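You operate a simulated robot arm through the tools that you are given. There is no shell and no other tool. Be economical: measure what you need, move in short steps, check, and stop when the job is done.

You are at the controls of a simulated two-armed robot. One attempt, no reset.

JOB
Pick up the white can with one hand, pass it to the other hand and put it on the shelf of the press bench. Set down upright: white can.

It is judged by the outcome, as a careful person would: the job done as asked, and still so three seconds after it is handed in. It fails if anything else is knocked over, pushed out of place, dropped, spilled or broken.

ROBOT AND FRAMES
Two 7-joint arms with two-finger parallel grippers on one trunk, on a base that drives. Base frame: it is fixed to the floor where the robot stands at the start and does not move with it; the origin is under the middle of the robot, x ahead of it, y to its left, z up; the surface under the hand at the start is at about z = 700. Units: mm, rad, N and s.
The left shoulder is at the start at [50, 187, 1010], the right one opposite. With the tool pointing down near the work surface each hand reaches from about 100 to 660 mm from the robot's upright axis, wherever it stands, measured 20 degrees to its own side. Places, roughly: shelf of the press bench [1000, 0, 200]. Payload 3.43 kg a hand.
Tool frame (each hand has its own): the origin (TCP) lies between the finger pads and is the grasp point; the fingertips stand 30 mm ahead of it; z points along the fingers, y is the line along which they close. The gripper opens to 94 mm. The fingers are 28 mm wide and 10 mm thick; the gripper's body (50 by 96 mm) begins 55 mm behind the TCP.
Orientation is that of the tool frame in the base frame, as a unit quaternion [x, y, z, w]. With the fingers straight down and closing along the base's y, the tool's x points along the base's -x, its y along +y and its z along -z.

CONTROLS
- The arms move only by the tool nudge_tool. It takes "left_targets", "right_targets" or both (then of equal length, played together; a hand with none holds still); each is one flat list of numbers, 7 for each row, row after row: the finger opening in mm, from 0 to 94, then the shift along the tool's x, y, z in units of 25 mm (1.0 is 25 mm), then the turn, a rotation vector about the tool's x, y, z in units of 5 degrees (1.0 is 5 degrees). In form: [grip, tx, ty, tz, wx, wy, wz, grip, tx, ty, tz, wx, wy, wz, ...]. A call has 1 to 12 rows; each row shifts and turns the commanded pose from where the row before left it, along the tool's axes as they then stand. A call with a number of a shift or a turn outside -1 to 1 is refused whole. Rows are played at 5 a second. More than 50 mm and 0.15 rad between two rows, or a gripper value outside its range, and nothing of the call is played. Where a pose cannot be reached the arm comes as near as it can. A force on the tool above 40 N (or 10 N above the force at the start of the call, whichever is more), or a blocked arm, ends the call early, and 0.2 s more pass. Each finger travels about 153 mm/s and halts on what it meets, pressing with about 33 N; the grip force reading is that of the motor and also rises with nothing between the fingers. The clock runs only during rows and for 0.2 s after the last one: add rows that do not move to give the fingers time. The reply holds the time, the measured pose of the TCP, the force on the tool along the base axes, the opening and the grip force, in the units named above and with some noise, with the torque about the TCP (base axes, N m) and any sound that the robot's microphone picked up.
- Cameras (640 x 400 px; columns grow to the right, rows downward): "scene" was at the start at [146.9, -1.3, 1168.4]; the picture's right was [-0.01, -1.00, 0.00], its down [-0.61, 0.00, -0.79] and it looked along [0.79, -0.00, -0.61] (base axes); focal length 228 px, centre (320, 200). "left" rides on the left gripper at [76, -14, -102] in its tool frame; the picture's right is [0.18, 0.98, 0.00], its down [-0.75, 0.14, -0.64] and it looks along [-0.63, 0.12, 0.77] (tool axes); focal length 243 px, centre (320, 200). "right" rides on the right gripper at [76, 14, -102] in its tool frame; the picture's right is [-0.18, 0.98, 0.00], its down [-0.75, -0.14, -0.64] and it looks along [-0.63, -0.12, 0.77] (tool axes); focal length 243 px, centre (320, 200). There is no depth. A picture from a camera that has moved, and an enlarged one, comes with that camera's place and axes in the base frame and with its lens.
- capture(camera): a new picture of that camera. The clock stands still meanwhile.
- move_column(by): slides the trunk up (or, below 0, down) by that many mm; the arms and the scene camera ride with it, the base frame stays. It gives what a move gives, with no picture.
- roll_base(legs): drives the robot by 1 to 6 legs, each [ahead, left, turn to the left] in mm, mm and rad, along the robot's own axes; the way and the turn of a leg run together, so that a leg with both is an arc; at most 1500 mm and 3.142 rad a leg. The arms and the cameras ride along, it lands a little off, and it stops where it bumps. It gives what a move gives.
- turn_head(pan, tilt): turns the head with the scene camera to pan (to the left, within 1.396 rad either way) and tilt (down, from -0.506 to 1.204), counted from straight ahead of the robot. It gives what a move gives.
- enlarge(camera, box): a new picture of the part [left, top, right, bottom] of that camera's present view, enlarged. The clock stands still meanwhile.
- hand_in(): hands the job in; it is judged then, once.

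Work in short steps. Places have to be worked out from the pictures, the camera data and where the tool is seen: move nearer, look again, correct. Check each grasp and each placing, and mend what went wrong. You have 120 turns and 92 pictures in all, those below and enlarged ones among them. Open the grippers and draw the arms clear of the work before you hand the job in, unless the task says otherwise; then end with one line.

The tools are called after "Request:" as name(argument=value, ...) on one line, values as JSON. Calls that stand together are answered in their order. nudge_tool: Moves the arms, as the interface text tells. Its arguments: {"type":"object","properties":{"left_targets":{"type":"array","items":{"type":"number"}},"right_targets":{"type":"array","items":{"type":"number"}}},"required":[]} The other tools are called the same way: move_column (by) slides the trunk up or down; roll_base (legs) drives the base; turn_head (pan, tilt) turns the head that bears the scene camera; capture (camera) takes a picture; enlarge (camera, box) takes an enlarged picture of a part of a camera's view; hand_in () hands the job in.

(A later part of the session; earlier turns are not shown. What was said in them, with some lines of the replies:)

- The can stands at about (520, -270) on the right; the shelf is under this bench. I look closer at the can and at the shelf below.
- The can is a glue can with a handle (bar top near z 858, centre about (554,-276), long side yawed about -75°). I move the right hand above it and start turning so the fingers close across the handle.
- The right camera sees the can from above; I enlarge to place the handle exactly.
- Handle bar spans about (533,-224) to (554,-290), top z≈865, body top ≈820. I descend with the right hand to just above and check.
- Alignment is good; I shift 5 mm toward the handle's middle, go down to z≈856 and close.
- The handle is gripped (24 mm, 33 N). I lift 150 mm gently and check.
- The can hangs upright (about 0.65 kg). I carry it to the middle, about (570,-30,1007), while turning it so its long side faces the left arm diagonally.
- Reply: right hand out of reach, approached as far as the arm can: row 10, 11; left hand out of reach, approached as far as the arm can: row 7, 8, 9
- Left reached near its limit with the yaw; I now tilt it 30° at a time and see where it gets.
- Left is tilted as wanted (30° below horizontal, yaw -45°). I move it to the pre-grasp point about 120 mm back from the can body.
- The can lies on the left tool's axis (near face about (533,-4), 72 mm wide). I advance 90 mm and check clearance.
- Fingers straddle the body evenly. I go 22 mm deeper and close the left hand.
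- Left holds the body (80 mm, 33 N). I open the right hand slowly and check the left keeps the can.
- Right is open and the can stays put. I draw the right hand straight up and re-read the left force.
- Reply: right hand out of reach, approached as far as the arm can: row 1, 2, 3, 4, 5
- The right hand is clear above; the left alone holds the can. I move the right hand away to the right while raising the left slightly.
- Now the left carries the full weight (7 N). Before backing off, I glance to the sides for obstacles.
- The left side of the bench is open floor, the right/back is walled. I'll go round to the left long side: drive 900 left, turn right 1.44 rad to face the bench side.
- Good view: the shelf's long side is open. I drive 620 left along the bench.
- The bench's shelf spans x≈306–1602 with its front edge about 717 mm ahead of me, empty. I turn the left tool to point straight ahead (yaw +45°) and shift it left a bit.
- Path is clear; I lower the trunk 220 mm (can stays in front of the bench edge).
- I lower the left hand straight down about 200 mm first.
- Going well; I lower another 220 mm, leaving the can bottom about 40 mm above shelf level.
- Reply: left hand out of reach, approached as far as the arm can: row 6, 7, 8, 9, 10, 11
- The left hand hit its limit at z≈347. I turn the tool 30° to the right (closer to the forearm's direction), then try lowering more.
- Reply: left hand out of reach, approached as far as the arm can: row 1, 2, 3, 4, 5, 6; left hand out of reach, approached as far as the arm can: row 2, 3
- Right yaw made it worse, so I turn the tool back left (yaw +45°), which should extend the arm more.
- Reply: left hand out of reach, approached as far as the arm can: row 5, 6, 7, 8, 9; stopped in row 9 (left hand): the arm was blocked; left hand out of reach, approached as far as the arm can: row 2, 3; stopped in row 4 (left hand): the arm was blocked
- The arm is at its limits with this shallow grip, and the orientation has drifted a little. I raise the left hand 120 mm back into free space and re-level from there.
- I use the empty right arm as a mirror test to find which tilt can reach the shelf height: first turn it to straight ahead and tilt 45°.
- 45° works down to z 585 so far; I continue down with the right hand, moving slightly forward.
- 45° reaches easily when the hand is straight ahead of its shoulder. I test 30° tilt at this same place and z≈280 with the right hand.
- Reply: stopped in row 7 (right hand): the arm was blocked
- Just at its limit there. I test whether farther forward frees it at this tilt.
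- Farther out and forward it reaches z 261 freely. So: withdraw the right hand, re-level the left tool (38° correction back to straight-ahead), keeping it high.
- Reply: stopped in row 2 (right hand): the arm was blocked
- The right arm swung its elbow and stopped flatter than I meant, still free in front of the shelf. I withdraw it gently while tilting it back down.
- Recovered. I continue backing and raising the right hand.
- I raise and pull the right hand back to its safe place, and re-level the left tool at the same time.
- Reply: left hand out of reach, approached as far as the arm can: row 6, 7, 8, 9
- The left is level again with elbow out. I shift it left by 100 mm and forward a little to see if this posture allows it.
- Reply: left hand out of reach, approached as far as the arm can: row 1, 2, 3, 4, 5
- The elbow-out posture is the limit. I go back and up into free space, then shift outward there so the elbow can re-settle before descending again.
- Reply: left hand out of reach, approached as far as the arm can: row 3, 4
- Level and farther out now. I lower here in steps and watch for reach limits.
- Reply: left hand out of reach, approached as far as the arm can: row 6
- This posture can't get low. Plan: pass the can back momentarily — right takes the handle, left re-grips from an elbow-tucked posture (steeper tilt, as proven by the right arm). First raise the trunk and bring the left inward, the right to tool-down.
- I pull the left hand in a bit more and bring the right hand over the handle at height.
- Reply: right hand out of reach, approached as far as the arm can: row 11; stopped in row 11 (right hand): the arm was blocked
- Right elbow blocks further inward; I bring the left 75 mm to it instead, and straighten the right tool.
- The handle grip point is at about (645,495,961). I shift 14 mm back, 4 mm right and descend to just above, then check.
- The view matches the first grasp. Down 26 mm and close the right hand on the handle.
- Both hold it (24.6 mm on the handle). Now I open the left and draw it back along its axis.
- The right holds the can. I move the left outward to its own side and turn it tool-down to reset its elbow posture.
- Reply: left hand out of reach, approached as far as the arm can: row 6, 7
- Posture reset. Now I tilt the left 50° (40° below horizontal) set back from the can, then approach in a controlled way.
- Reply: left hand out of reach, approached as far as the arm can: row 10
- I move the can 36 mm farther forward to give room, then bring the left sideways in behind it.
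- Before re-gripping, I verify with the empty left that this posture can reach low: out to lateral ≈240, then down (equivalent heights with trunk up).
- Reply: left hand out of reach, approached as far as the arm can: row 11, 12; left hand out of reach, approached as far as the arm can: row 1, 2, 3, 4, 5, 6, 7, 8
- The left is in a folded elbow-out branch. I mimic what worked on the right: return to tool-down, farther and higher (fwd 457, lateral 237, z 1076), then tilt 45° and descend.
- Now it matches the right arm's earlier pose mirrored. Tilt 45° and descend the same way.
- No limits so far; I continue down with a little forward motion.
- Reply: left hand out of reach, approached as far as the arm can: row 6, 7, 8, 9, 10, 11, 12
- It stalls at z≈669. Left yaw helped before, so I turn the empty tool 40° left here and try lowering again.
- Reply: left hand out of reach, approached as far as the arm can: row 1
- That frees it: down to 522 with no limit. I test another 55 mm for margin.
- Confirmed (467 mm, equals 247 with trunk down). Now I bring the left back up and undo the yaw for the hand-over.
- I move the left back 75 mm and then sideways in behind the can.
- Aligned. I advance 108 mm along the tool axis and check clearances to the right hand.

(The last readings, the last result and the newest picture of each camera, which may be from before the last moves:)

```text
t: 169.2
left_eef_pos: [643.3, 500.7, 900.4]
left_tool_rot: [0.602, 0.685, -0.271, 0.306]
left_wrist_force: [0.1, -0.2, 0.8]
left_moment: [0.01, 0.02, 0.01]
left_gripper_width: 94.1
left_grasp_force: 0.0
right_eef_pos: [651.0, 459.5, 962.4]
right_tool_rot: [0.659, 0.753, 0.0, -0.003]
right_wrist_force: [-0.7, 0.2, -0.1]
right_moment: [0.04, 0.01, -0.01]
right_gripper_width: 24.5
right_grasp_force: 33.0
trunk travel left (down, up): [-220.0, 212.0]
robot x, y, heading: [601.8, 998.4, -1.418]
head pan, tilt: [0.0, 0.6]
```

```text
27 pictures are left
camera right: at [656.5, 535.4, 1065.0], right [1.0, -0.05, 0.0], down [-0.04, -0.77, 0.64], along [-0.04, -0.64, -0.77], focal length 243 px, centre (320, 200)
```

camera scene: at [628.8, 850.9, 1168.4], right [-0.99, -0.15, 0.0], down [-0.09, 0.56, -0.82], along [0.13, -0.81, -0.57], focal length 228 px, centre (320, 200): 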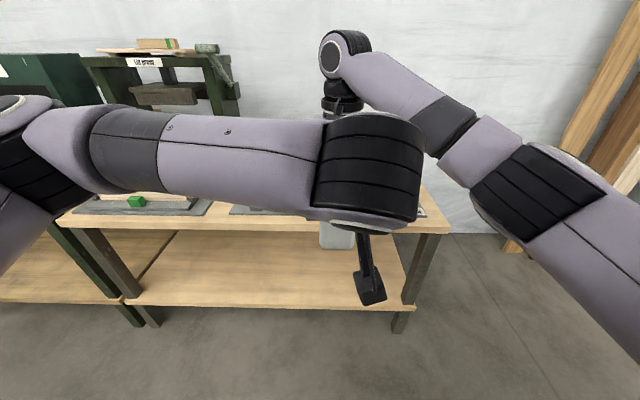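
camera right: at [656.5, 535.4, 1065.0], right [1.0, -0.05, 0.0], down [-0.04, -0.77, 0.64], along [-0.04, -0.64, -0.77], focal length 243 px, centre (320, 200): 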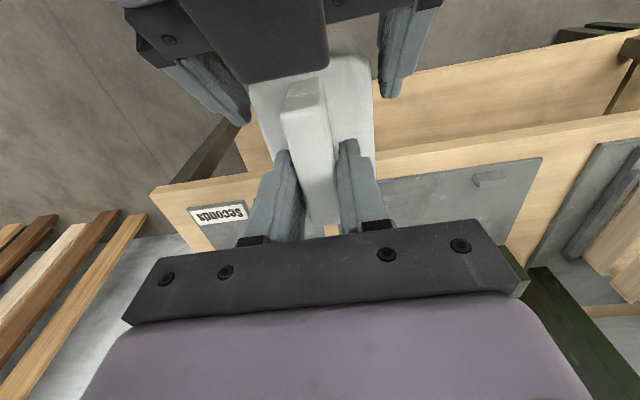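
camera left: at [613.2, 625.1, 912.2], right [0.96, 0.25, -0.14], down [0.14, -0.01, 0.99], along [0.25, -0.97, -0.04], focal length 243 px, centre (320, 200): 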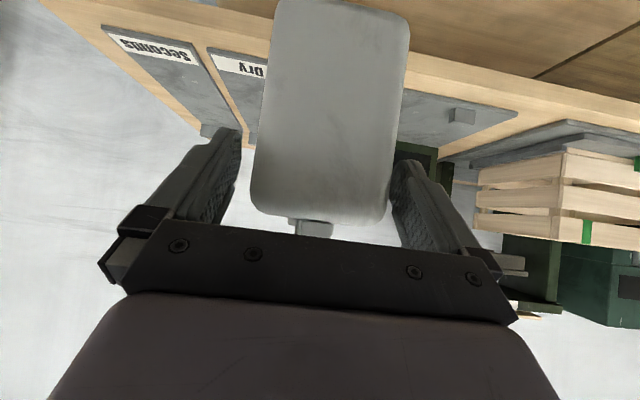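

Fingers straddle the body; the handle end comes near the palm, so I go only 16 mm deeper, then close.

Request:
nudge_tool(left_targets=[94, 0, 0, 0.32, 0, 0, 0, 94, 0, 0, 0.32, 0, 0, 0, 94, 0, 0, 0, 0, 0, 0, 84, 0, 0, 0, 0, 0, 0, 76, 0, 0, 0, 0, 0, 0, 65, 0, 0, 0, 0, 0, 0, 50, 0, 0, 0, 0, 0, 0, 50, 0, 0, 0, 0, 0, 0, 50, 0, 0, 0, 0, 0, 0])

Request:
capture(camera="right")

```text
t: 171.2
left_eef_pos: [645.8, 489.3, 890.8]
left_tool_rot: [0.601, 0.687, -0.27, 0.307]
left_wrist_force: [6.2, -0.4, 0.3]
left_moment: [-0.1, 0.4, 0.1]
left_gripper_width: 79.6
left_grasp_force: 32.8
right_eef_pos: [649.5, 458.4, 963.1]
right_tool_rot: [0.659, 0.752, 0.0, -0.003]
right_wrist_force: [-5.0, -0.6, -0.6]
right_moment: [0.24, 0.06, 0.09]
right_gripper_width: 24.1
right_grasp_force: 32.3
trunk travel left (down, up): [-220.0, 212.0]
robot x, y, heading: [603.3, 995.2, -1.416]
head pan, tilt: [0.0, 0.6]
```

```text
26 pictures are left
camera right: at [656.3, 535.2, 1065.1], right [1.0, -0.05, 0.0], down [-0.04, -0.77, 0.64], along [-0.04, -0.64, -0.77], focal length 243 px, centre (320, 200)
```

right: 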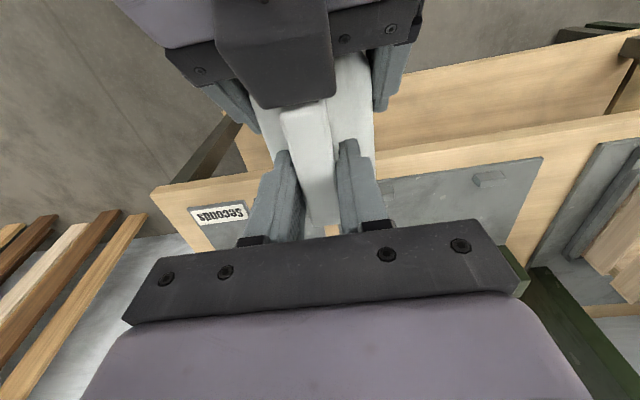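

Left holds (79.6 mm). I open the right and lift it clear.

Request:
nudge_tool(right_targets=[30, 0, 0, 0, 0, 0, 0, 45, 0, 0, 0, 0, 0, 0, 60, 0, 0, 0, 0, 0, 0, 70, 0, 0, 0, 0, 0, 0, 70, 0, 0, -0.4, 0, 0, 0, 70, 0, 0, -0.8, 0, 0, 0, 70, 0, 0, -0.8, 0, 0, 0, 70, 0, 0, -0.8, 0, 0, 0, 70, 0, 0, 0, 0, 0, 0], left_targets=[50, 0, 0, 0, 0, 0, 0, 50, 0, 0, 0, 0, 0, 0, 50, 0, 0, 0, 0, 0, 0, 50, 0, 0, 0, 0, 0, 0, 50, 0, 0, 0, 0, 0, 0, 50, 0, 0, 0, 0, 0, 0, 50, 0, 0, 0, 0, 0, 0, 50, 0, 0, 0, 0, 0, 0, 50, 0, 0, 0, 0, 0, 0])

Request:
nudge_tool(right_targets=[70, 0, 0, -0.8, 0, 0, 0, 70, 0, -0.5, -0.5, 0, 0, 0, 70, 0, -0.95, 0, 0, 0, 0, 70, 0, -0.95, 0, 0, 0, 0, 70, 0, -0.95, 0, 0, 0, 0, 70, 0, -0.95, 0, 0, 0, 0, 70, 0, -0.95, 0, 0, 0, 0, 70, 0, -0.95, 0, 0, 0, 0, 70, 0, -0.95, 0, 0, 0, 0])

Request:
capture(camera="scene")

```text
t: 173.2
left_eef_pos: [645.5, 488.5, 889.8]
left_tool_rot: [0.602, 0.686, -0.271, 0.307]
left_wrist_force: [0.4, 0.1, 0.2]
left_moment: [0.29, 0.05, 0.02]
left_gripper_width: 79.8
left_grasp_force: 32.7
right_eef_pos: [650.1, 459.5, 1033.0]
right_tool_rot: [0.658, 0.753, 0.0, -0.003]
right_wrist_force: [1.1, 0.5, 0.1]
right_moment: [-0.03, 0.03, -0.03]
right_gripper_width: 70.1
right_grasp_force: 0.0
trunk travel left (down, up): [-220.0, 212.0]
robot x, y, heading: [604.0, 995.5, -1.414]
head pan, tilt: [0.0, 0.6]
```

```text
t: 175.2
left_eef_pos: [645.1, 489.0, 891.2]
left_tool_rot: [0.602, 0.686, -0.27, 0.307]
left_wrist_force: [-0.1, 1.0, 0.5]
left_moment: [0.25, 0.01, 0.0]
left_gripper_width: 79.5
left_grasp_force: 33.0
right_eef_pos: [470.6, 436.4, 1064.9]
right_tool_rot: [0.658, 0.753, 0.001, -0.003]
right_wrist_force: [0.1, -0.1, 0.8]
right_moment: [0.01, -0.01, 0.01]
right_gripper_width: 69.7
right_grasp_force: 0.0
trunk travel left (down, up): [-220.0, 212.0]
robot x, y, heading: [606.3, 995.6, -1.418]
head pan, tilt: [0.0, 0.6]
```

```text
25 pictures are left
camera scene: at [628.7, 850.9, 1168.4], right [-0.99, -0.15, 0.0], down [-0.09, 0.56, -0.82], along [0.13, -0.82, -0.57], focal length 228 px, centre (320, 200)
```

scene: 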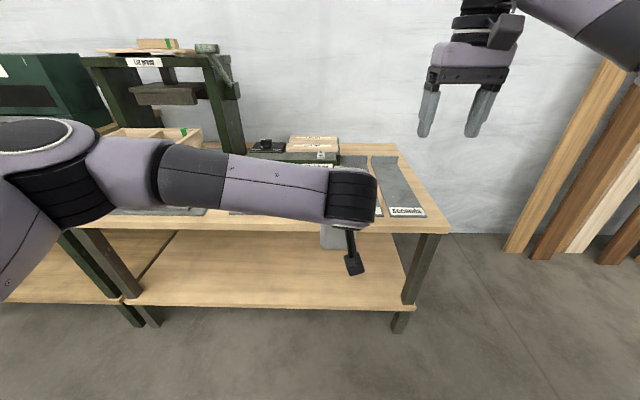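

Right is clear. I carry the can outward to the left (lateral ≈ +250), pulling the right hand back too.

Request:
nudge_tool(left_targets=[50, -0.3, 0.3, -0.27, 0, 0, 0, 50, -0.3, 0.7, -0.27, 0, 0, 0, 50, 0, 0.95, 0, 0, 0, 0, 50, 0, 0.95, 0, 0, 0, 0, 50, 0, 0.95, 0, 0, 0, 0, 50, 0, 0.95, 0, 0, 0, 0, 50, 0, 0.95, 0, 0, 0, 0, 50, 0, 0.95, 0, 0, 0, 0, 50, 0, 0.95, 0, 0, 0, 0, 50, 0, 0.95, 0, 0, 0, 0, 50, 0, 0.95, 0, 0, 0, 0, 50, 0, 0.95, 0, 0, 0, 0], right_targets=[70, 0.9, 0, 0, 0, 0, 0, 70, 0.9, 0, 0, 0, 0, 0, 70, 0.9, 0, 0, 0, 0, 0, 70, 0.9, 0, 0, 0, 0, 0, 70, 0, 0, 0, 0, 0, 0, 70, 0, 0, 0, 0, 0, 0, 70, 0, 0, 0, 0, 0, 0, 70, 0, 0, 0, 0, 0, 0, 70, 0, 0, 0, 0, 0, 0, 70, 0, 0, 0, 0, 0, 0, 70, 0, 0, 0, 0, 0, 0, 70, 0, 0, 0, 0, 0, 0])

Request:
nudge_tool(left_targets=[50, 0, 0, 0, -0.747, 0, -0.665, 50, 0, 0, 0, -0.747, 0, -0.665, 50, 0, 0, 0, -0.747, 0, -0.665, 50, 0, 0, 0, -0.747, 0, -0.665, 50, 0, 0, 0, -0.747, 0, -0.665, 50, 0, 0, 0, -0.747, 0, -0.665, 50, 0, 0, 0, -0.747, 0, -0.665, 50, 0, 0, 0, -0.747, 0, -0.665, 50, 0, 0, 0, 0, 0, 0])

Request:
capture(camera="scene")

```text
t: 177.8
left_eef_pos: [906.2, 524.6, 910.3]
left_tool_rot: [0.602, 0.687, -0.269, 0.306]
left_wrist_force: [-0.2, 1.3, -6.3]
left_moment: [0.27, 0.04, -0.05]
left_gripper_width: 79.6
left_grasp_force: 33.4
right_eef_pos: [461.3, 524.3, 1064.5]
right_tool_rot: [0.659, 0.752, 0.001, -0.004]
right_wrist_force: [-0.6, -0.2, 0.6]
right_moment: [0.01, 0.06, 0.0]
right_gripper_width: 69.9
right_grasp_force: 0.0
trunk travel left (down, up): [-220.0, 212.0]
robot x, y, heading: [602.1, 998.2, -1.422]
head pan, tilt: [0.0, 0.6]
```

```text
t: 179.8
left_eef_pos: [906.4, 523.5, 911.5]
left_tool_rot: [0.331, 0.852, -0.148, 0.379]
left_wrist_force: [-1.0, 0.1, -6.8]
left_moment: [0.2, 0.21, 0.01]
left_gripper_width: 79.8
left_grasp_force: 33.0
right_eef_pos: [462.1, 525.7, 1064.0]
right_tool_rot: [0.658, 0.753, 0.001, -0.003]
right_wrist_force: [0.1, -0.4, -0.4]
right_moment: [0.03, 0.0, 0.0]
right_gripper_width: 69.8
right_grasp_force: 0.1
trunk travel left (down, up): [-220.0, 212.0]
robot x, y, heading: [604.7, 996.1, -1.415]
head pan, tilt: [0.0, 0.6]
```

```text
24 pictures are left
camera scene: at [629.1, 850.9, 1168.4], right [-0.99, -0.15, 0.0], down [-0.09, 0.56, -0.82], along [0.13, -0.82, -0.57], focal length 228 px, centre (320, 200)
```

scene: 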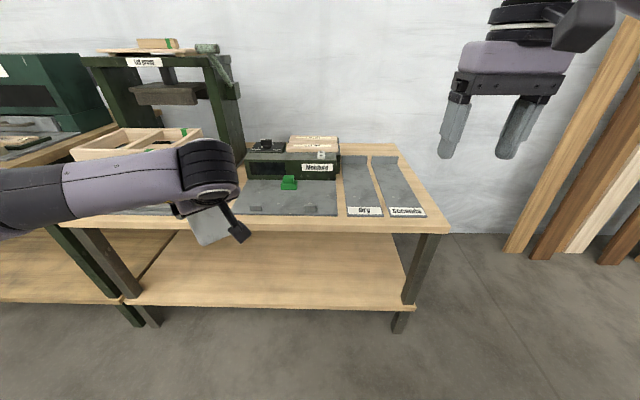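

The can is level in the left hand with the good yaw. I shift 45 mm left, lower the trunk 220, then look.

Request:
nudge_tool(left_targets=[50, -0.39, 0.69, 0.43, 0, 0, 0, 50, -0.39, 0.69, 0.43, 0, 0, 0, 50, 0, 0, 0, 0, 0, 0])

Request:
move_column(by=-220)

Request:
nudge_tool(left_targets=[50, 0.67, 0, 0.6, 0, 0, 0, 50, 0.67, 0, 0.6, 0, 0, 0, 50, 0.67, 0, 0.6, 0, 0, 0, 50, 0.67, 0, 0.6, 0, 0, 0, 50, 0.67, 0, 0.6, 0, 0, 0, 50, 0.67, 0, 0.6, 0, 0, 0, 50, 0.67, 0, 0.6, 0, 0, 0, 50, 0.67, 0, 0.6, 0, 0, 0, 50, 0, 0, 0, 0, 0, 0])

Request:
turn_head(pan=0.4, tilt=0.8)

Request:
capture(camera="scene")

```text
t: 180.6
left_eef_pos: [950.6, 528.1, 910.2]
left_tool_rot: [0.332, 0.851, -0.148, 0.38]
left_wrist_force: [-0.4, -0.4, -6.5]
left_moment: [0.22, 0.22, 0.02]
left_gripper_width: 79.6
left_grasp_force: 33.8
right_eef_pos: [461.0, 525.0, 1064.0]
right_tool_rot: [0.659, 0.752, 0.0, -0.003]
right_wrist_force: [-0.3, -0.2, -0.2]
right_moment: [-0.02, 0.01, 0.0]
right_gripper_width: 70.1
right_grasp_force: 0.1
trunk travel left (down, up): [-220.0, 212.0]
robot x, y, heading: [609.1, 996.9, -1.423]
head pan, tilt: [0.0, 0.6]
```

```text
t: 182.9
left_eef_pos: [951.2, 529.0, 690.2]
left_tool_rot: [0.332, 0.851, -0.148, 0.38]
left_wrist_force: [0.2, 0.1, -7.5]
left_moment: [0.17, 0.17, -0.03]
left_gripper_width: 79.8
left_grasp_force: 32.6
right_eef_pos: [461.5, 525.2, 845.4]
right_tool_rot: [0.658, 0.753, 0.001, -0.003]
right_wrist_force: [0.3, -0.2, -0.4]
right_moment: [0.01, 0.01, 0.01]
right_gripper_width: 70.1
right_grasp_force: 0.0
trunk travel left (down, up): [0.0, 432.0]
robot x, y, heading: [602.8, 995.7, -1.415]
head pan, tilt: [0.0, 0.6]
```

```text
t: 184.9
left_eef_pos: [950.6, 529.0, 509.8]
left_tool_rot: [0.331, 0.851, -0.149, 0.38]
left_wrist_force: [0.1, -0.2, -7.1]
left_moment: [0.16, 0.21, -0.01]
left_gripper_width: 79.6
left_grasp_force: 33.8
right_eef_pos: [460.7, 524.6, 843.7]
right_tool_rot: [0.659, 0.752, 0.0, -0.003]
right_wrist_force: [0.3, 0.4, 0.5]
right_moment: [0.01, -0.02, -0.01]
right_gripper_width: 70.0
right_grasp_force: 0.0
trunk travel left (down, up): [0.0, 432.0]
robot x, y, heading: [609.5, 995.8, -1.418]
head pan, tilt: [0.0, 0.6]
```

```text
t: 185.8
left_eef_pos: [951.2, 530.3, 509.9]
left_tool_rot: [0.331, 0.851, -0.148, 0.379]
left_wrist_force: [0.7, -0.7, -7.0]
left_moment: [0.15, 0.21, 0.03]
left_gripper_width: 79.6
left_grasp_force: 32.9
right_eef_pos: [460.7, 525.3, 844.2]
right_tool_rot: [0.659, 0.753, 0.001, -0.003]
right_wrist_force: [-0.3, -0.7, 0.2]
right_moment: [0.01, 0.03, 0.03]
right_gripper_width: 69.7
right_grasp_force: 0.0
trunk travel left (down, up): [0.0, 432.0]
robot x, y, heading: [603.6, 999.0, -1.414]
head pan, tilt: [0.4, 0.799]
```

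```text
23 pictures are left
camera scene: at [657.9, 869.7, 931.6], right [-0.85, -0.52, 0.0], down [-0.38, 0.61, -0.7], along [0.37, -0.59, -0.72], focal length 228 px, centre (320, 200)
```

scene: 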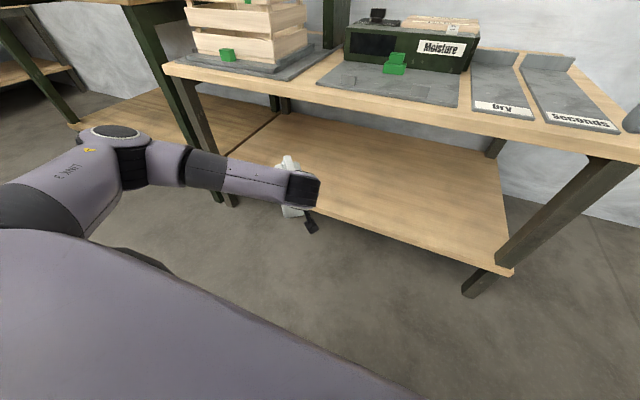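

No limits. I lower another 175 mm to z≈335.

Request:
nudge_tool(left_targets=[50, 0.67, 0, 0.6, 0, 0, 0, 50, 0.67, 0, 0.6, 0, 0, 0, 50, 0.67, 0, 0.6, 0, 0, 0, 50, 0.67, 0, 0.6, 0, 0, 0, 50, 0.67, 0, 0.6, 0, 0, 0, 50, 0.67, 0, 0.6, 0, 0, 0, 50, 0.67, 0, 0.6, 0, 0, 0, 50, 0.5, 0, 0.45, 0, 0, 0, 50, 0, 0, 0, 0, 0, 0])

Request:
capture(camera="scene")

Request:
capture(camera="left")

```text
t: 187.8
left_eef_pos: [950.1, 530.6, 333.6]
left_tool_rot: [0.331, 0.851, -0.148, 0.379]
left_wrist_force: [0.2, -0.4, -6.8]
left_moment: [0.2, 0.18, 0.0]
left_gripper_width: 79.8
left_grasp_force: 33.2
right_eef_pos: [461.7, 524.3, 845.1]
right_tool_rot: [0.659, 0.752, 0.001, -0.003]
right_wrist_force: [0.3, -0.3, 0.8]
right_moment: [-0.02, -0.03, -0.02]
right_gripper_width: 69.8
right_grasp_force: 0.0
trunk travel left (down, up): [0.0, 432.0]
robot x, y, heading: [604.3, 997.9, -1.418]
head pan, tilt: [0.4, 0.799]
```

```text
22 pictures are left
camera scene: at [658.0, 869.8, 931.6], right [-0.85, -0.53, 0.0], down [-0.38, 0.61, -0.7], along [0.37, -0.59, -0.72], focal length 228 px, centre (320, 200)
```

scene: 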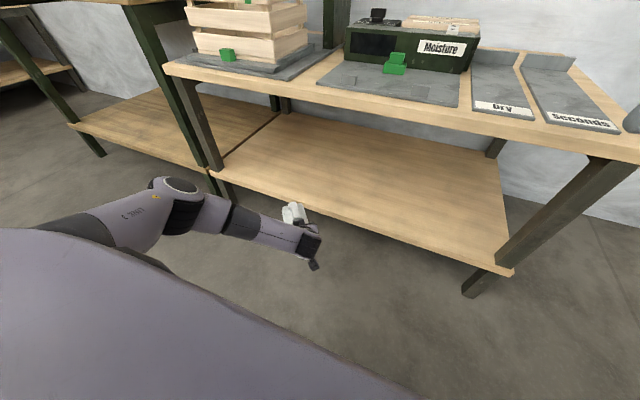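

```text
21 pictures are left
camera left: at [846.7, 605.5, 345.4], right [0.57, 0.81, -0.14], down [0.11, 0.09, 0.99], along [0.81, -0.58, -0.04], focal length 243 px, centre (320, 200)
```

left: 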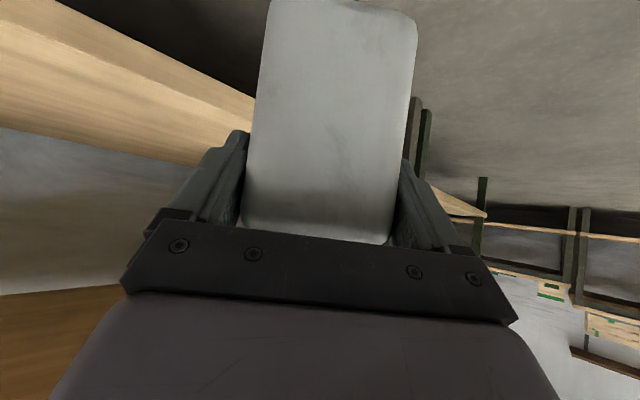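

Good: level and clear at z 334. I pull the right hand back 90 mm, then drive ahead 200 mm toward the shelf (can bottom ≈ 248, shelf 200).

Request:
nudge_tool(right_targets=[70, 0.9, 0, 0, 0, 0, 0, 70, 0.9, 0, 0, 0, 0, 0, 70, 0.9, 0, 0, 0, 0, 0, 70, 0.9, 0, 0, 0, 0, 0])

Request:
roll_base(legs=[[200, 0, 0]])

Request:
capture(camera="scene")

Request:
capture(camera="left")

```text
t: 188.8
left_eef_pos: [949.8, 530.1, 334.0]
left_tool_rot: [0.331, 0.851, -0.148, 0.38]
left_wrist_force: [0.6, 0.4, -7.1]
left_moment: [0.18, 0.19, -0.02]
left_gripper_width: 79.6
left_grasp_force: 32.8
right_eef_pos: [447.7, 612.8, 845.1]
right_tool_rot: [0.659, 0.752, 0.001, -0.003]
right_wrist_force: [-0.8, 0.5, -0.6]
right_moment: [-0.02, -0.04, -0.02]
right_gripper_width: 70.0
right_grasp_force: 0.1
trunk travel left (down, up): [0.0, 432.0]
robot x, y, heading: [604.6, 996.0, -1.418]
head pan, tilt: [0.4, 0.799]
```

```text
t: 190.1
left_eef_pos: [971.6, 415.6, 326.5]
left_tool_rot: [0.332, 0.853, -0.136, 0.378]
left_wrist_force: [0.0, -0.5, -7.1]
left_moment: [0.0, 0.05, -0.01]
left_gripper_width: 80.1
left_grasp_force: 32.8
right_eef_pos: [469.7, 489.0, 846.2]
right_tool_rot: [0.657, 0.753, 0.001, -0.003]
right_wrist_force: [-0.8, -0.4, -0.5]
right_moment: [-0.02, -0.03, 0.03]
right_gripper_width: 70.3
right_grasp_force: 0.0
trunk travel left (down, up): [0.0, 432.0]
robot x, y, heading: [622.2, 874.0, -1.411]
head pan, tilt: [0.4, 0.799]
stopped in leg 1: the force on the tool passed its limit at 48 N (the readings are from after the stop); the commanded pose is now the measured one
```

```text
20 pictures are left
camera scene: at [677.8, 745.5, 931.4], right [-0.85, -0.53, 0.0], down [-0.38, 0.61, -0.7], along [0.37, -0.59, -0.72], focal length 228 px, centre (320, 200)
```

scene: 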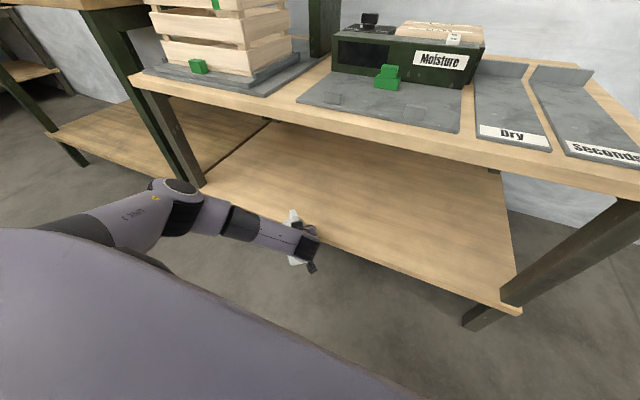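

```text
19 pictures are left
camera left: at [868.7, 489.1, 340.5], right [0.57, 0.82, -0.12], down [0.11, 0.07, 0.99], along [0.82, -0.58, -0.05], focal length 243 px, centre (320, 200)
```

left: 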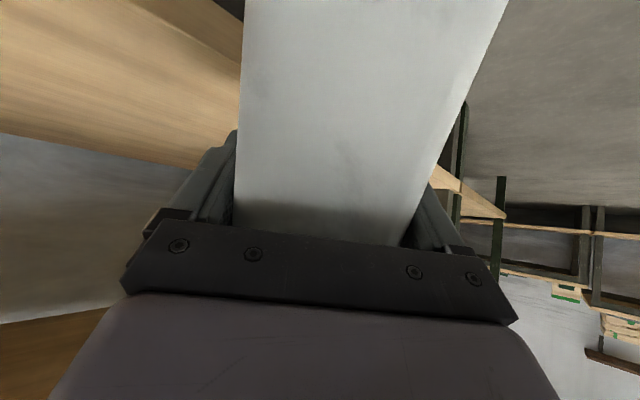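

The can's bottom met the shelf edge — the shelf stands higher than the rough figure — and the can has pitched in the grip. I back off at once 130 mm and inspect.

Request:
roll_base(legs=[[-130, 0, 0]])

Request:
capture(camera="left")

Request:
enlarge(camera="scene", box=[200, 140, 400, 300])

```text
t: 191.4
left_eef_pos: [951.4, 543.2, 329.9]
left_tool_rot: [0.331, 0.853, -0.137, 0.379]
left_wrist_force: [0.4, 0.4, -6.5]
left_moment: [0.03, 0.04, 0.03]
left_gripper_width: 80.4
left_grasp_force: 33.2
right_eef_pos: [448.8, 618.0, 843.7]
right_tool_rot: [0.657, 0.754, 0.0, -0.003]
right_wrist_force: [-0.6, -0.8, -0.6]
right_moment: [0.03, 0.01, 0.0]
right_gripper_width: 70.1
right_grasp_force: 0.0
trunk travel left (down, up): [0.0, 432.0]
robot x, y, heading: [604.6, 1003.1, -1.414]
head pan, tilt: [0.4, 0.799]
```

```text
18 pictures are left
camera left: at [848.7, 617.3, 341.7], right [0.57, 0.82, -0.12], down [0.11, 0.07, 0.99], along [0.82, -0.57, -0.05], focal length 243 px, centre (320, 200)
```

left: 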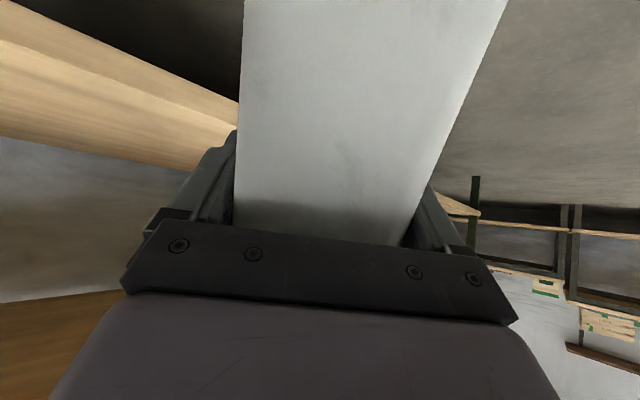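

```text
2.50 times, centred on (300, 220) of scene
camera zoom: at [657.3, 875.0, 931.6], right [-0.85, -0.53, 0.0], down [-0.38, 0.61, -0.7], along [0.37, -0.59, -0.72], focal length 569 px, centre (370, 150)
```

zoom: 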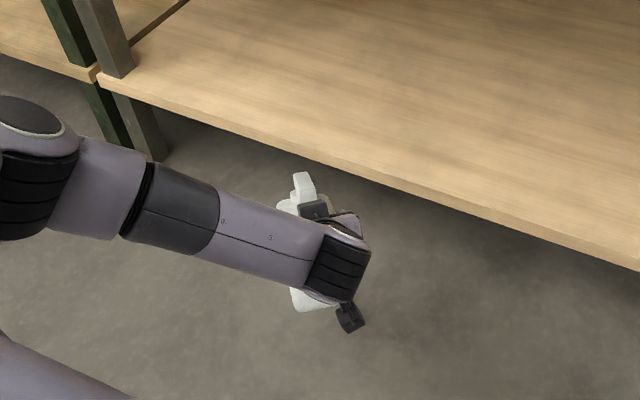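

The shelf top works out at z≈250 with its edge at y≈352 here; the can leans ~28° in the grip (it can be righted by setting it down flat). I raise to z≈400 so its lowest edge clears, then drive in 150 mm.

Request:
nudge_tool(left_targets=[50, -0.83, 0, -0.74, 0, 0, 0, 50, -0.83, 0, -0.74, 0, 0, 0, 50, -0.63, 0, -0.56, 0, 0, 0, 50, 0, 0, 0, 0, 0, 0])

Request:
roll_base(legs=[[150, 0, 0]])

Request:
capture(camera="left")

Request:
capture(camera="scene")

```text
t: 192.4
left_eef_pos: [953.7, 541.0, 406.2]
left_tool_rot: [0.331, 0.853, -0.138, 0.379]
left_wrist_force: [-0.2, -0.3, -7.1]
left_moment: [0.0, -0.01, 0.0]
left_gripper_width: 80.2
left_grasp_force: 32.7
right_eef_pos: [447.9, 617.1, 846.2]
right_tool_rot: [0.657, 0.754, 0.0, -0.003]
right_wrist_force: [0.5, -0.3, -0.3]
right_moment: [-0.02, 0.0, -0.02]
right_gripper_width: 70.1
right_grasp_force: 0.1
trunk travel left (down, up): [0.0, 432.0]
robot x, y, heading: [606.1, 998.6, -1.412]
head pan, tilt: [0.4, 0.799]
```

```text
t: 193.8
left_eef_pos: [975.7, 392.4, 406.1]
left_tool_rot: [0.332, 0.853, -0.138, 0.379]
left_wrist_force: [0.2, 0.7, -6.8]
left_moment: [0.02, -0.01, 0.02]
left_gripper_width: 79.8
left_grasp_force: 33.2
right_eef_pos: [471.9, 469.8, 845.1]
right_tool_rot: [0.659, 0.753, 0.0, -0.004]
right_wrist_force: [0.3, -0.6, -0.3]
right_moment: [0.01, 0.01, -0.01]
right_gripper_width: 70.2
right_grasp_force: 0.0
trunk travel left (down, up): [0.0, 432.0]
robot x, y, heading: [623.0, 855.7, -1.413]
head pan, tilt: [0.4, 0.799]
```

```text
16 pictures are left
camera left: at [871.8, 466.4, 418.1], right [0.57, 0.81, -0.12], down [0.11, 0.07, 0.99], along [0.82, -0.58, -0.05], focal length 243 px, centre (320, 200)
```

left: 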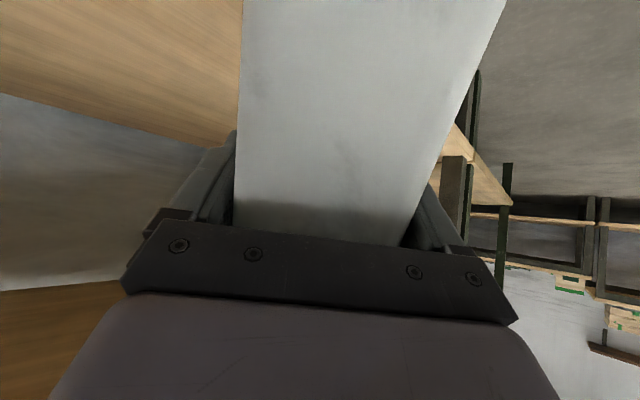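

```text
15 pictures are left
camera scene: at [680.5, 727.2, 931.6], right [-0.85, -0.53, 0.0], down [-0.38, 0.61, -0.7], along [0.37, -0.59, -0.72], focal length 228 px, centre (320, 200)
```

scene: 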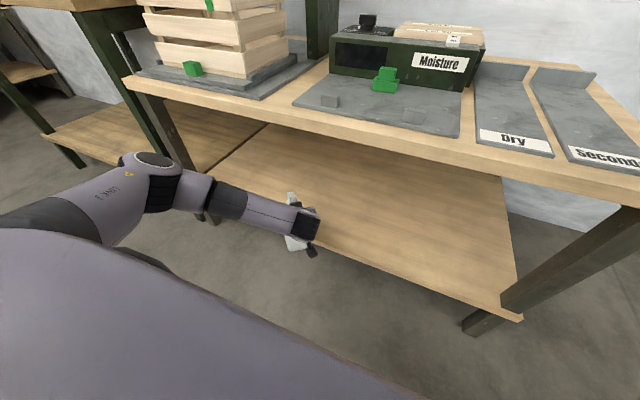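

Clear so far; I drive the remaining 122 mm.

Request:
roll_base(legs=[[122, 0, 0]])

Request:
capture(camera="scene")

```text
t: 195.0
left_eef_pos: [994.9, 274.7, 406.4]
left_tool_rot: [0.33, 0.853, -0.136, 0.38]
left_wrist_force: [-0.3, 0.4, -6.3]
left_moment: [-0.01, -0.01, 0.01]
left_gripper_width: 80.1
left_grasp_force: 32.7
right_eef_pos: [491.0, 351.9, 844.5]
right_tool_rot: [0.658, 0.753, 0.001, -0.004]
right_wrist_force: [-0.8, -0.1, 0.2]
right_moment: [0.03, 0.0, -0.03]
right_gripper_width: 70.0
right_grasp_force: 0.1
trunk travel left (down, up): [0.0, 432.0]
robot x, y, heading: [646.0, 732.5, -1.407]
head pan, tilt: [0.4, 0.799]
```

```text
14 pictures are left
camera scene: at [699.4, 609.0, 931.6], right [-0.85, -0.53, 0.0], down [-0.38, 0.61, -0.7], along [0.37, -0.59, -0.72], focal length 228 px, centre (320, 200)
```

scene: 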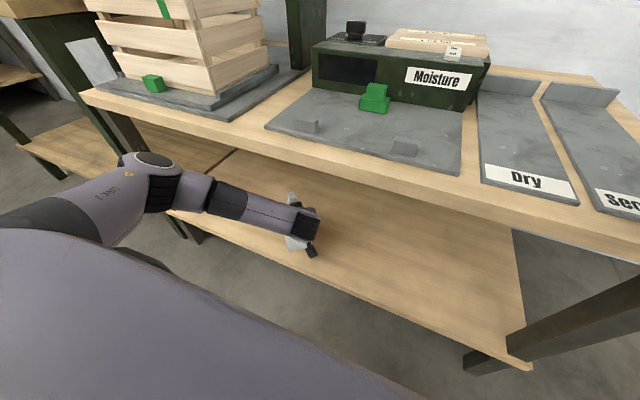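

Over the shelf now (about 83 mm inside the edge). I lower gently in 10 mm rows and watch the force.

Request:
nudge_tool(left_targets=[50, 0.3, 0, 0.266, 0, 0, 0, 50, 0.3, 0, 0.266, 0, 0, 0, 50, 0.3, 0, 0.266, 0, 0, 0, 50, 0, 0, 0, 0, 0, 0])

Request:
nudge_tool(left_targets=[50, 0.18, 0, 0.16, 0, 0, 0, 50, 0.18, 0, 0.16, 0, 0, 0, 50, 0, 0, 0, 0, 0, 0])

```text
t: 196.0
left_eef_pos: [994.8, 275.7, 375.7]
left_tool_rot: [0.331, 0.853, -0.137, 0.381]
left_wrist_force: [-0.6, 1.2, -2.0]
left_moment: [0.04, 0.09, -0.04]
left_gripper_width: 80.2
left_grasp_force: 33.3
right_eef_pos: [490.6, 351.8, 844.2]
right_tool_rot: [0.658, 0.753, 0.0, -0.002]
right_wrist_force: [0.0, 0.9, 0.2]
right_moment: [0.02, -0.05, 0.0]
right_gripper_width: 69.9
right_grasp_force: 0.1
trunk travel left (down, up): [0.0, 432.0]
robot x, y, heading: [646.0, 737.6, -1.414]
head pan, tilt: [0.4, 0.799]
```

```text
t: 196.8
left_eef_pos: [996.5, 273.5, 368.1]
left_tool_rot: [0.329, 0.852, -0.141, 0.382]
left_wrist_force: [-2.6, 4.8, 27.0]
left_moment: [-0.95, 0.53, -0.13]
left_gripper_width: 79.7
left_grasp_force: 32.8
right_eef_pos: [489.3, 353.5, 845.9]
right_tool_rot: [0.657, 0.754, 0.0, -0.001]
right_wrist_force: [-1.4, 1.0, -0.1]
right_moment: [-0.01, -0.01, -0.02]
right_gripper_width: 69.8
right_grasp_force: 0.1
trunk travel left (down, up): [0.0, 432.0]
robot x, y, heading: [640.0, 733.9, -1.414]
head pan, tilt: [0.4, 0.799]
```

Contact at z≈376 and it resists with 27 N. I rather right the can by pitching the tool up, 15° first, to see whether the arm allows it.

Request:
nudge_tool(left_targets=[50, 0, 0, 0, 0, -0.8, 0, 50, 0, 0, 0, 0, -0.8, 0, 50, 0, 0, 0, 0, -0.8, 0, 50, 0, 0, 0, 0, -0.8, 0, 50, 0, 0, 0, 0, 0, 0])

Request:
capture(camera="left")

```text
t: 198.0
left_eef_pos: [995.0, 275.9, 363.6]
left_tool_rot: [0.308, 0.793, -0.18, 0.494]
left_wrist_force: [-0.1, -0.5, -7.7]
left_moment: [0.0, 0.04, 0.02]
left_gripper_width: 79.7
left_grasp_force: 33.3
right_eef_pos: [490.4, 351.5, 845.1]
right_tool_rot: [0.657, 0.754, 0.0, -0.003]
right_wrist_force: [-0.8, -0.2, 0.0]
right_moment: [0.0, 0.03, 0.02]
right_gripper_width: 70.3
right_grasp_force: 0.0
trunk travel left (down, up): [0.0, 432.0]
robot x, y, heading: [646.0, 736.6, -1.417]
head pan, tilt: [0.4, 0.799]
```

```text
13 pictures are left
camera left: at [893.4, 349.6, 339.9], right [0.6, 0.79, -0.15], down [-0.1, 0.25, 0.96], along [0.8, -0.56, 0.23], focal length 243 px, centre (320, 200)
```

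left: 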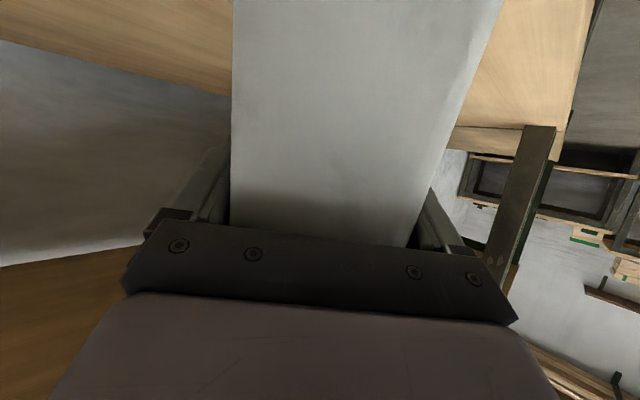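

The tool pitches freely; the can now leans ~17°. I pitch up another 8°, then lower to contact.

Request:
nudge_tool(left_targets=[50, 0, 0, 0, 0, -0.8, 0, 50, 0, 0, 0, 0, -0.8, 0, 50, 0, 0, 0, 0, 0, 0])

Request:
capture(camera="left")

Request:
enlarge(camera="scene", box=[220, 140, 380, 300])

```text
t: 198.8
left_eef_pos: [995.1, 276.6, 362.8]
left_tool_rot: [0.295, 0.755, -0.203, 0.549]
left_wrist_force: [1.4, 0.1, -7.0]
left_moment: [0.07, 0.08, 0.01]
left_gripper_width: 79.8
left_grasp_force: 32.6
right_eef_pos: [490.3, 351.5, 846.2]
right_tool_rot: [0.657, 0.753, 0.0, -0.003]
right_wrist_force: [-0.4, -0.1, -0.3]
right_moment: [-0.02, 0.0, 0.0]
right_gripper_width: 70.0
right_grasp_force: 0.1
trunk travel left (down, up): [0.0, 432.0]
robot x, y, heading: [645.0, 737.9, -1.415]
head pan, tilt: [0.4, 0.799]
```

```text
12 pictures are left
camera left: at [896.5, 346.3, 322.7], right [0.62, 0.77, -0.16], down [-0.19, 0.34, 0.92], along [0.76, -0.54, 0.36], focal length 243 px, centre (320, 200)
```

left: 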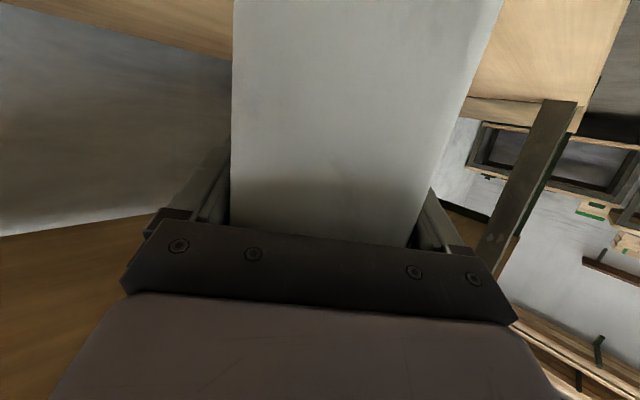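

```text
2.50 times, centred on (300, 220) of scene
camera zoom: at [699.4, 608.9, 931.6], right [-0.85, -0.53, 0.0], down [-0.38, 0.61, -0.7], along [0.37, -0.59, -0.72], focal length 569 px, centre (370, 150)
```

zoom: 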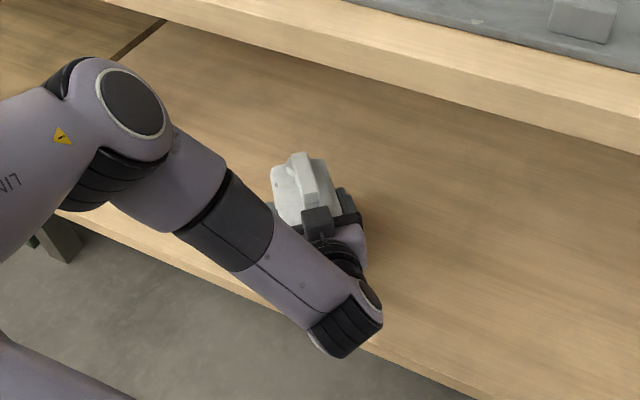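

Lean ≈11° now. One more 4° pitch, then lower until light contact.

Request:
nudge_tool(left_targets=[50, 0, 0, 0, 0, -0.8, 0, 50, 0.2, 0, 0.05, 0, 0, 0, 50, 0.2, 0, 0.05, 0, 0, 0, 50, 0, 0, 0, 0, 0, 0])

Request:
nudge_tool(left_targets=[50, 0.16, 0, 0.04, 0, 0, 0, 50, 0.16, 0, 0.04, 0, 0, 0, 50, 0, 0, 0, 0, 0, 0])

```text
t: 199.8
left_eef_pos: [995.6, 275.3, 352.6]
left_tool_rot: [0.289, 0.736, -0.213, 0.574]
left_wrist_force: [0.0, 0.1, -6.9]
left_moment: [0.07, 0.1, -0.01]
left_gripper_width: 79.7
left_grasp_force: 33.2
right_eef_pos: [491.1, 351.6, 844.0]
right_tool_rot: [0.657, 0.754, 0.001, -0.003]
right_wrist_force: [-0.7, 0.1, -0.6]
right_moment: [0.02, -0.04, 0.0]
right_gripper_width: 70.1
right_grasp_force: 0.1
trunk travel left (down, up): [0.0, 432.0]
robot x, y, heading: [644.2, 734.6, -1.413]
head pan, tilt: [0.4, 0.799]
```

```text
t: 200.6
left_eef_pos: [995.5, 274.7, 345.8]
left_tool_rot: [0.287, 0.737, -0.212, 0.574]
left_wrist_force: [0.2, -0.6, -7.4]
left_moment: [0.07, 0.06, -0.01]
left_gripper_width: 79.6
left_grasp_force: 32.9
right_eef_pos: [488.9, 351.5, 845.8]
right_tool_rot: [0.658, 0.753, 0.001, -0.003]
right_wrist_force: [-0.3, -0.2, -0.2]
right_moment: [0.0, 0.02, 0.0]
right_gripper_width: 70.1
right_grasp_force: 0.1
trunk travel left (down, up): [0.0, 432.0]
robot x, y, heading: [643.0, 739.5, -1.411]
head pan, tilt: [0.4, 0.799]
```

No contact yet at 346; I lower further in 4 mm rows, watching the force.

Request:
nudge_tool(left_targets=[50, 0.12, 0, 0.03, 0, 0, 0, 50, 0.12, 0, 0.03, 0, 0, 0, 50, 0, 0, 0, 0, 0, 0])

Request:
capture(camera="left")

```text
t: 201.4
left_eef_pos: [995.7, 274.8, 341.9]
left_tool_rot: [0.286, 0.734, -0.216, 0.577]
left_wrist_force: [-0.8, 6.8, 22.1]
left_moment: [0.2, 1.08, -0.14]
left_gripper_width: 79.7
left_grasp_force: 33.0
right_eef_pos: [491.4, 353.3, 845.8]
right_tool_rot: [0.657, 0.754, 0.0, -0.002]
right_wrist_force: [-0.3, -0.1, -0.9]
right_moment: [-0.01, 0.01, -0.01]
right_gripper_width: 70.0
right_grasp_force: 0.0
trunk travel left (down, up): [0.0, 432.0]
robot x, y, heading: [646.4, 737.5, -1.42]
head pan, tilt: [0.4, 0.799]
```

```text
10 pictures are left
camera left: at [899.5, 342.5, 292.9], right [0.62, 0.76, -0.17], down [-0.24, 0.39, 0.89], along [0.74, -0.51, 0.43], focal length 243 px, centre (320, 200)
```

left: 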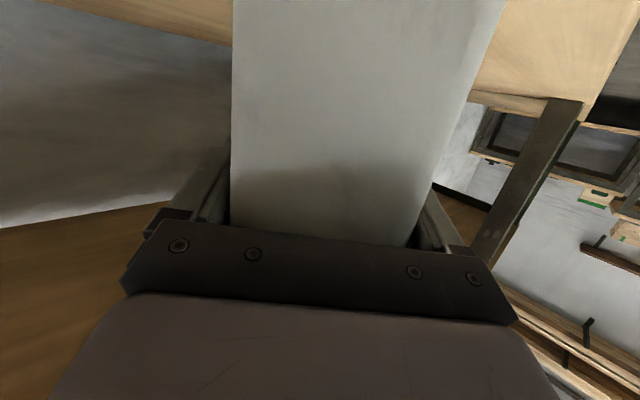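

The can is within about 3° of upright and pressing on the shelf (22 N, bottom ≈256). I relieve 2 mm and open the fingers gradually so it settles flat.

Request:
nudge_tool(left_targets=[50, -0.08, 0, -0.02, 0, 0, 0, 79, 0, 0, 0, 0, 0, 0, 81, 0, 0, 0, 0, 0, 0, 82, 0, 0, 0, 0, 0, 0, 84, 0, 0, 0, 0, 0, 0, 87, 0, 0, 0, 0, 0, 0, 90, 0, 0, 0, 0, 0, 0, 94, 0, 0, 0, 0, 0, 0, 94, 0, 0, 0, 0, 0, 0])

Request:
capture(camera="left")

Request:
enlarge(camera="scene", box=[220, 140, 380, 300])

```text
t: 203.4
left_eef_pos: [996.1, 274.8, 340.9]
left_tool_rot: [0.288, 0.736, -0.213, 0.574]
left_wrist_force: [0.1, -0.4, -0.2]
left_moment: [0.0, 0.01, -0.01]
left_gripper_width: 93.9
left_grasp_force: 0.1
right_eef_pos: [490.8, 351.2, 845.4]
right_tool_rot: [0.657, 0.754, -0.001, -0.002]
right_wrist_force: [-0.9, 0.2, 0.6]
right_moment: [0.0, 0.02, -0.02]
right_gripper_width: 70.0
right_grasp_force: 0.0
trunk travel left (down, up): [0.0, 432.0]
robot x, y, heading: [646.9, 736.7, -1.412]
head pan, tilt: [0.4, 0.799]
```

```text
9 pictures are left
camera left: at [898.5, 344.6, 292.4], right [0.62, 0.76, -0.16], down [-0.24, 0.38, 0.89], along [0.74, -0.52, 0.42], focal length 243 px, centre (320, 200)
```

left: 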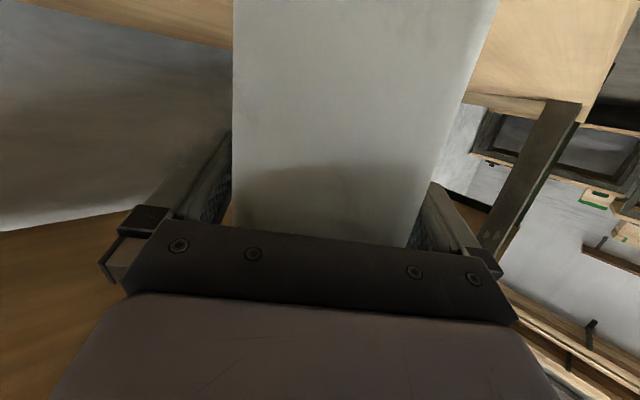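

```text
2.50 times, centred on (300, 220) of scene
camera zoom: at [699.2, 609.3, 931.7], right [-0.85, -0.53, 0.0], down [-0.38, 0.61, -0.7], along [0.37, -0.59, -0.72], focal length 569 px, centre (370, 150)
```

zoom: 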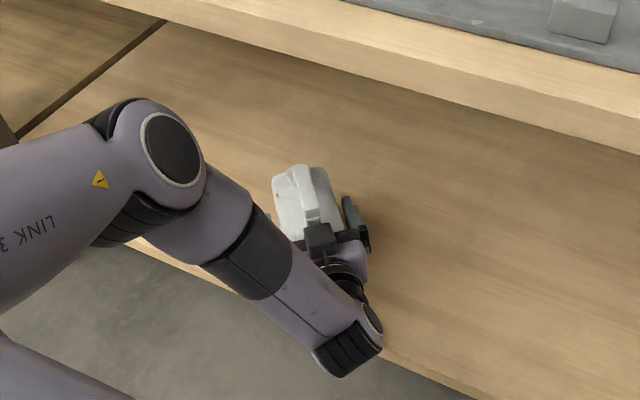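

It's released and stands by itself. To back straight out along the tool's axis without arm swings, I use the base: 60 mm along the tool's backward direction.

Request:
roll_base(legs=[[-47, -38, 0]])

Request:
capture(camera="left")

```text
t: 204.4
left_eef_pos: [951.3, 316.8, 341.1]
left_tool_rot: [0.287, 0.736, -0.213, 0.575]
left_wrist_force: [0.5, 0.7, -0.9]
left_moment: [0.03, 0.01, 0.03]
left_gripper_width: 94.0
left_grasp_force: 0.1
right_eef_pos: [445.6, 392.9, 845.0]
right_tool_rot: [0.657, 0.754, 0.0, -0.003]
right_wrist_force: [0.0, 0.7, 0.4]
right_moment: [-0.03, -0.01, -0.01]
right_gripper_width: 70.1
right_grasp_force: 0.2
trunk travel left (down, up): [0.0, 432.0]
robot x, y, heading: [599.7, 779.5, -1.413]
head pan, tilt: [0.4, 0.799]
```

```text
7 pictures are left
camera left: at [854.1, 385.0, 292.3], right [0.62, 0.76, -0.16], down [-0.24, 0.38, 0.89], along [0.74, -0.52, 0.42], focal length 243 px, centre (320, 200)
```

left: 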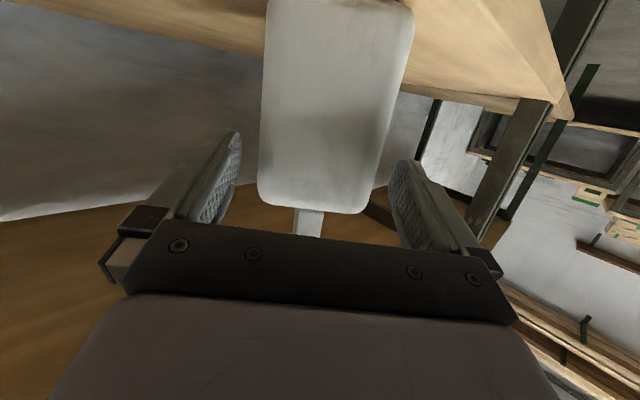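

The fingers are clear of the can, which stands upright on the shelf. I back away straight another 260 mm.

Request:
roll_base(legs=[[-60, -40, 0], [-230, 0, 0]])

Request:
capture(camera="scene")

```text
t: 206.8
left_eef_pos: [864.1, 592.7, 341.7]
left_tool_rot: [0.289, 0.735, -0.214, 0.574]
left_wrist_force: [-0.6, 0.8, -0.5]
left_moment: [-0.02, -0.01, -0.04]
left_gripper_width: 94.4
left_grasp_force: 0.0
right_eef_pos: [360.6, 669.0, 844.1]
right_tool_rot: [0.658, 0.753, 0.0, -0.003]
right_wrist_force: [0.5, 0.0, -0.2]
right_moment: [0.03, -0.02, 0.01]
right_gripper_width: 70.1
right_grasp_force: 0.0
trunk travel left (down, up): [0.0, 432.0]
robot x, y, heading: [515.7, 1055.9, -1.415]
head pan, tilt: [0.4, 0.799]
```

```text
6 pictures are left
camera scene: at [570.0, 926.3, 931.7], right [-0.85, -0.53, 0.0], down [-0.38, 0.61, -0.7], along [0.37, -0.59, -0.72], focal length 228 px, centre (320, 200)
```

scene: 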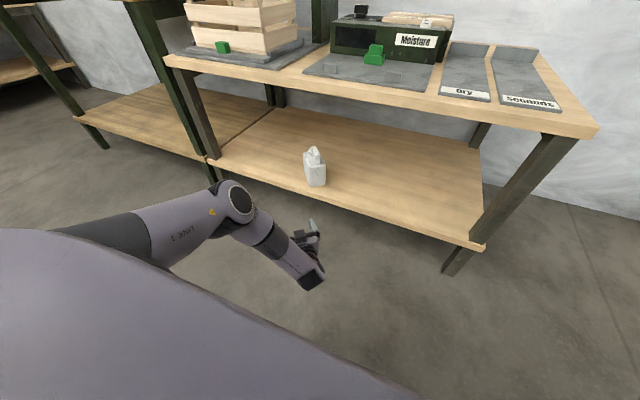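

Request:
enlarge(camera="scene", box=[260, 120, 370, 210])

```text
4.44 times, centred on (315, 165) of scene
camera zoom: at [570.0, 926.3, 931.7], right [-0.85, -0.53, 0.0], down [-0.38, 0.61, -0.7], along [0.37, -0.59, -0.72], focal length 1012 px, centre (342, 356)
```

zoom: 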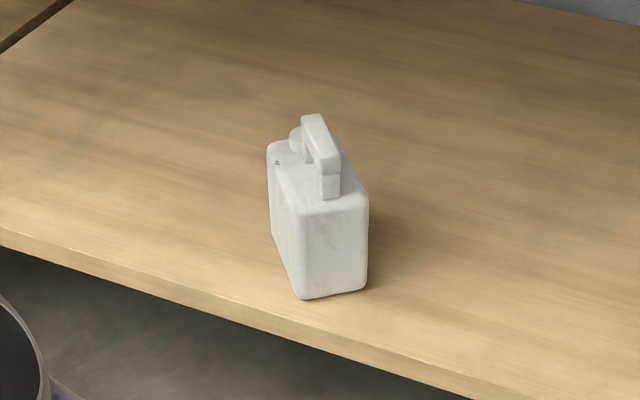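

The can stands upright and flat, fully on the shelf. Both grippers are open and drawn clear, and the bench items look undisturbed, so I hand it in.

Request:
hand_in()

```text
The job is handed in.
```

The white can stands upright on the press bench's shelf. The right hand picked it up, passed it to the left, took it back once so the left could re-grip it, and the left set it down; on the first try at the shelf the can bumped the edge and tilted in the grip, and I righted it before setting it down.
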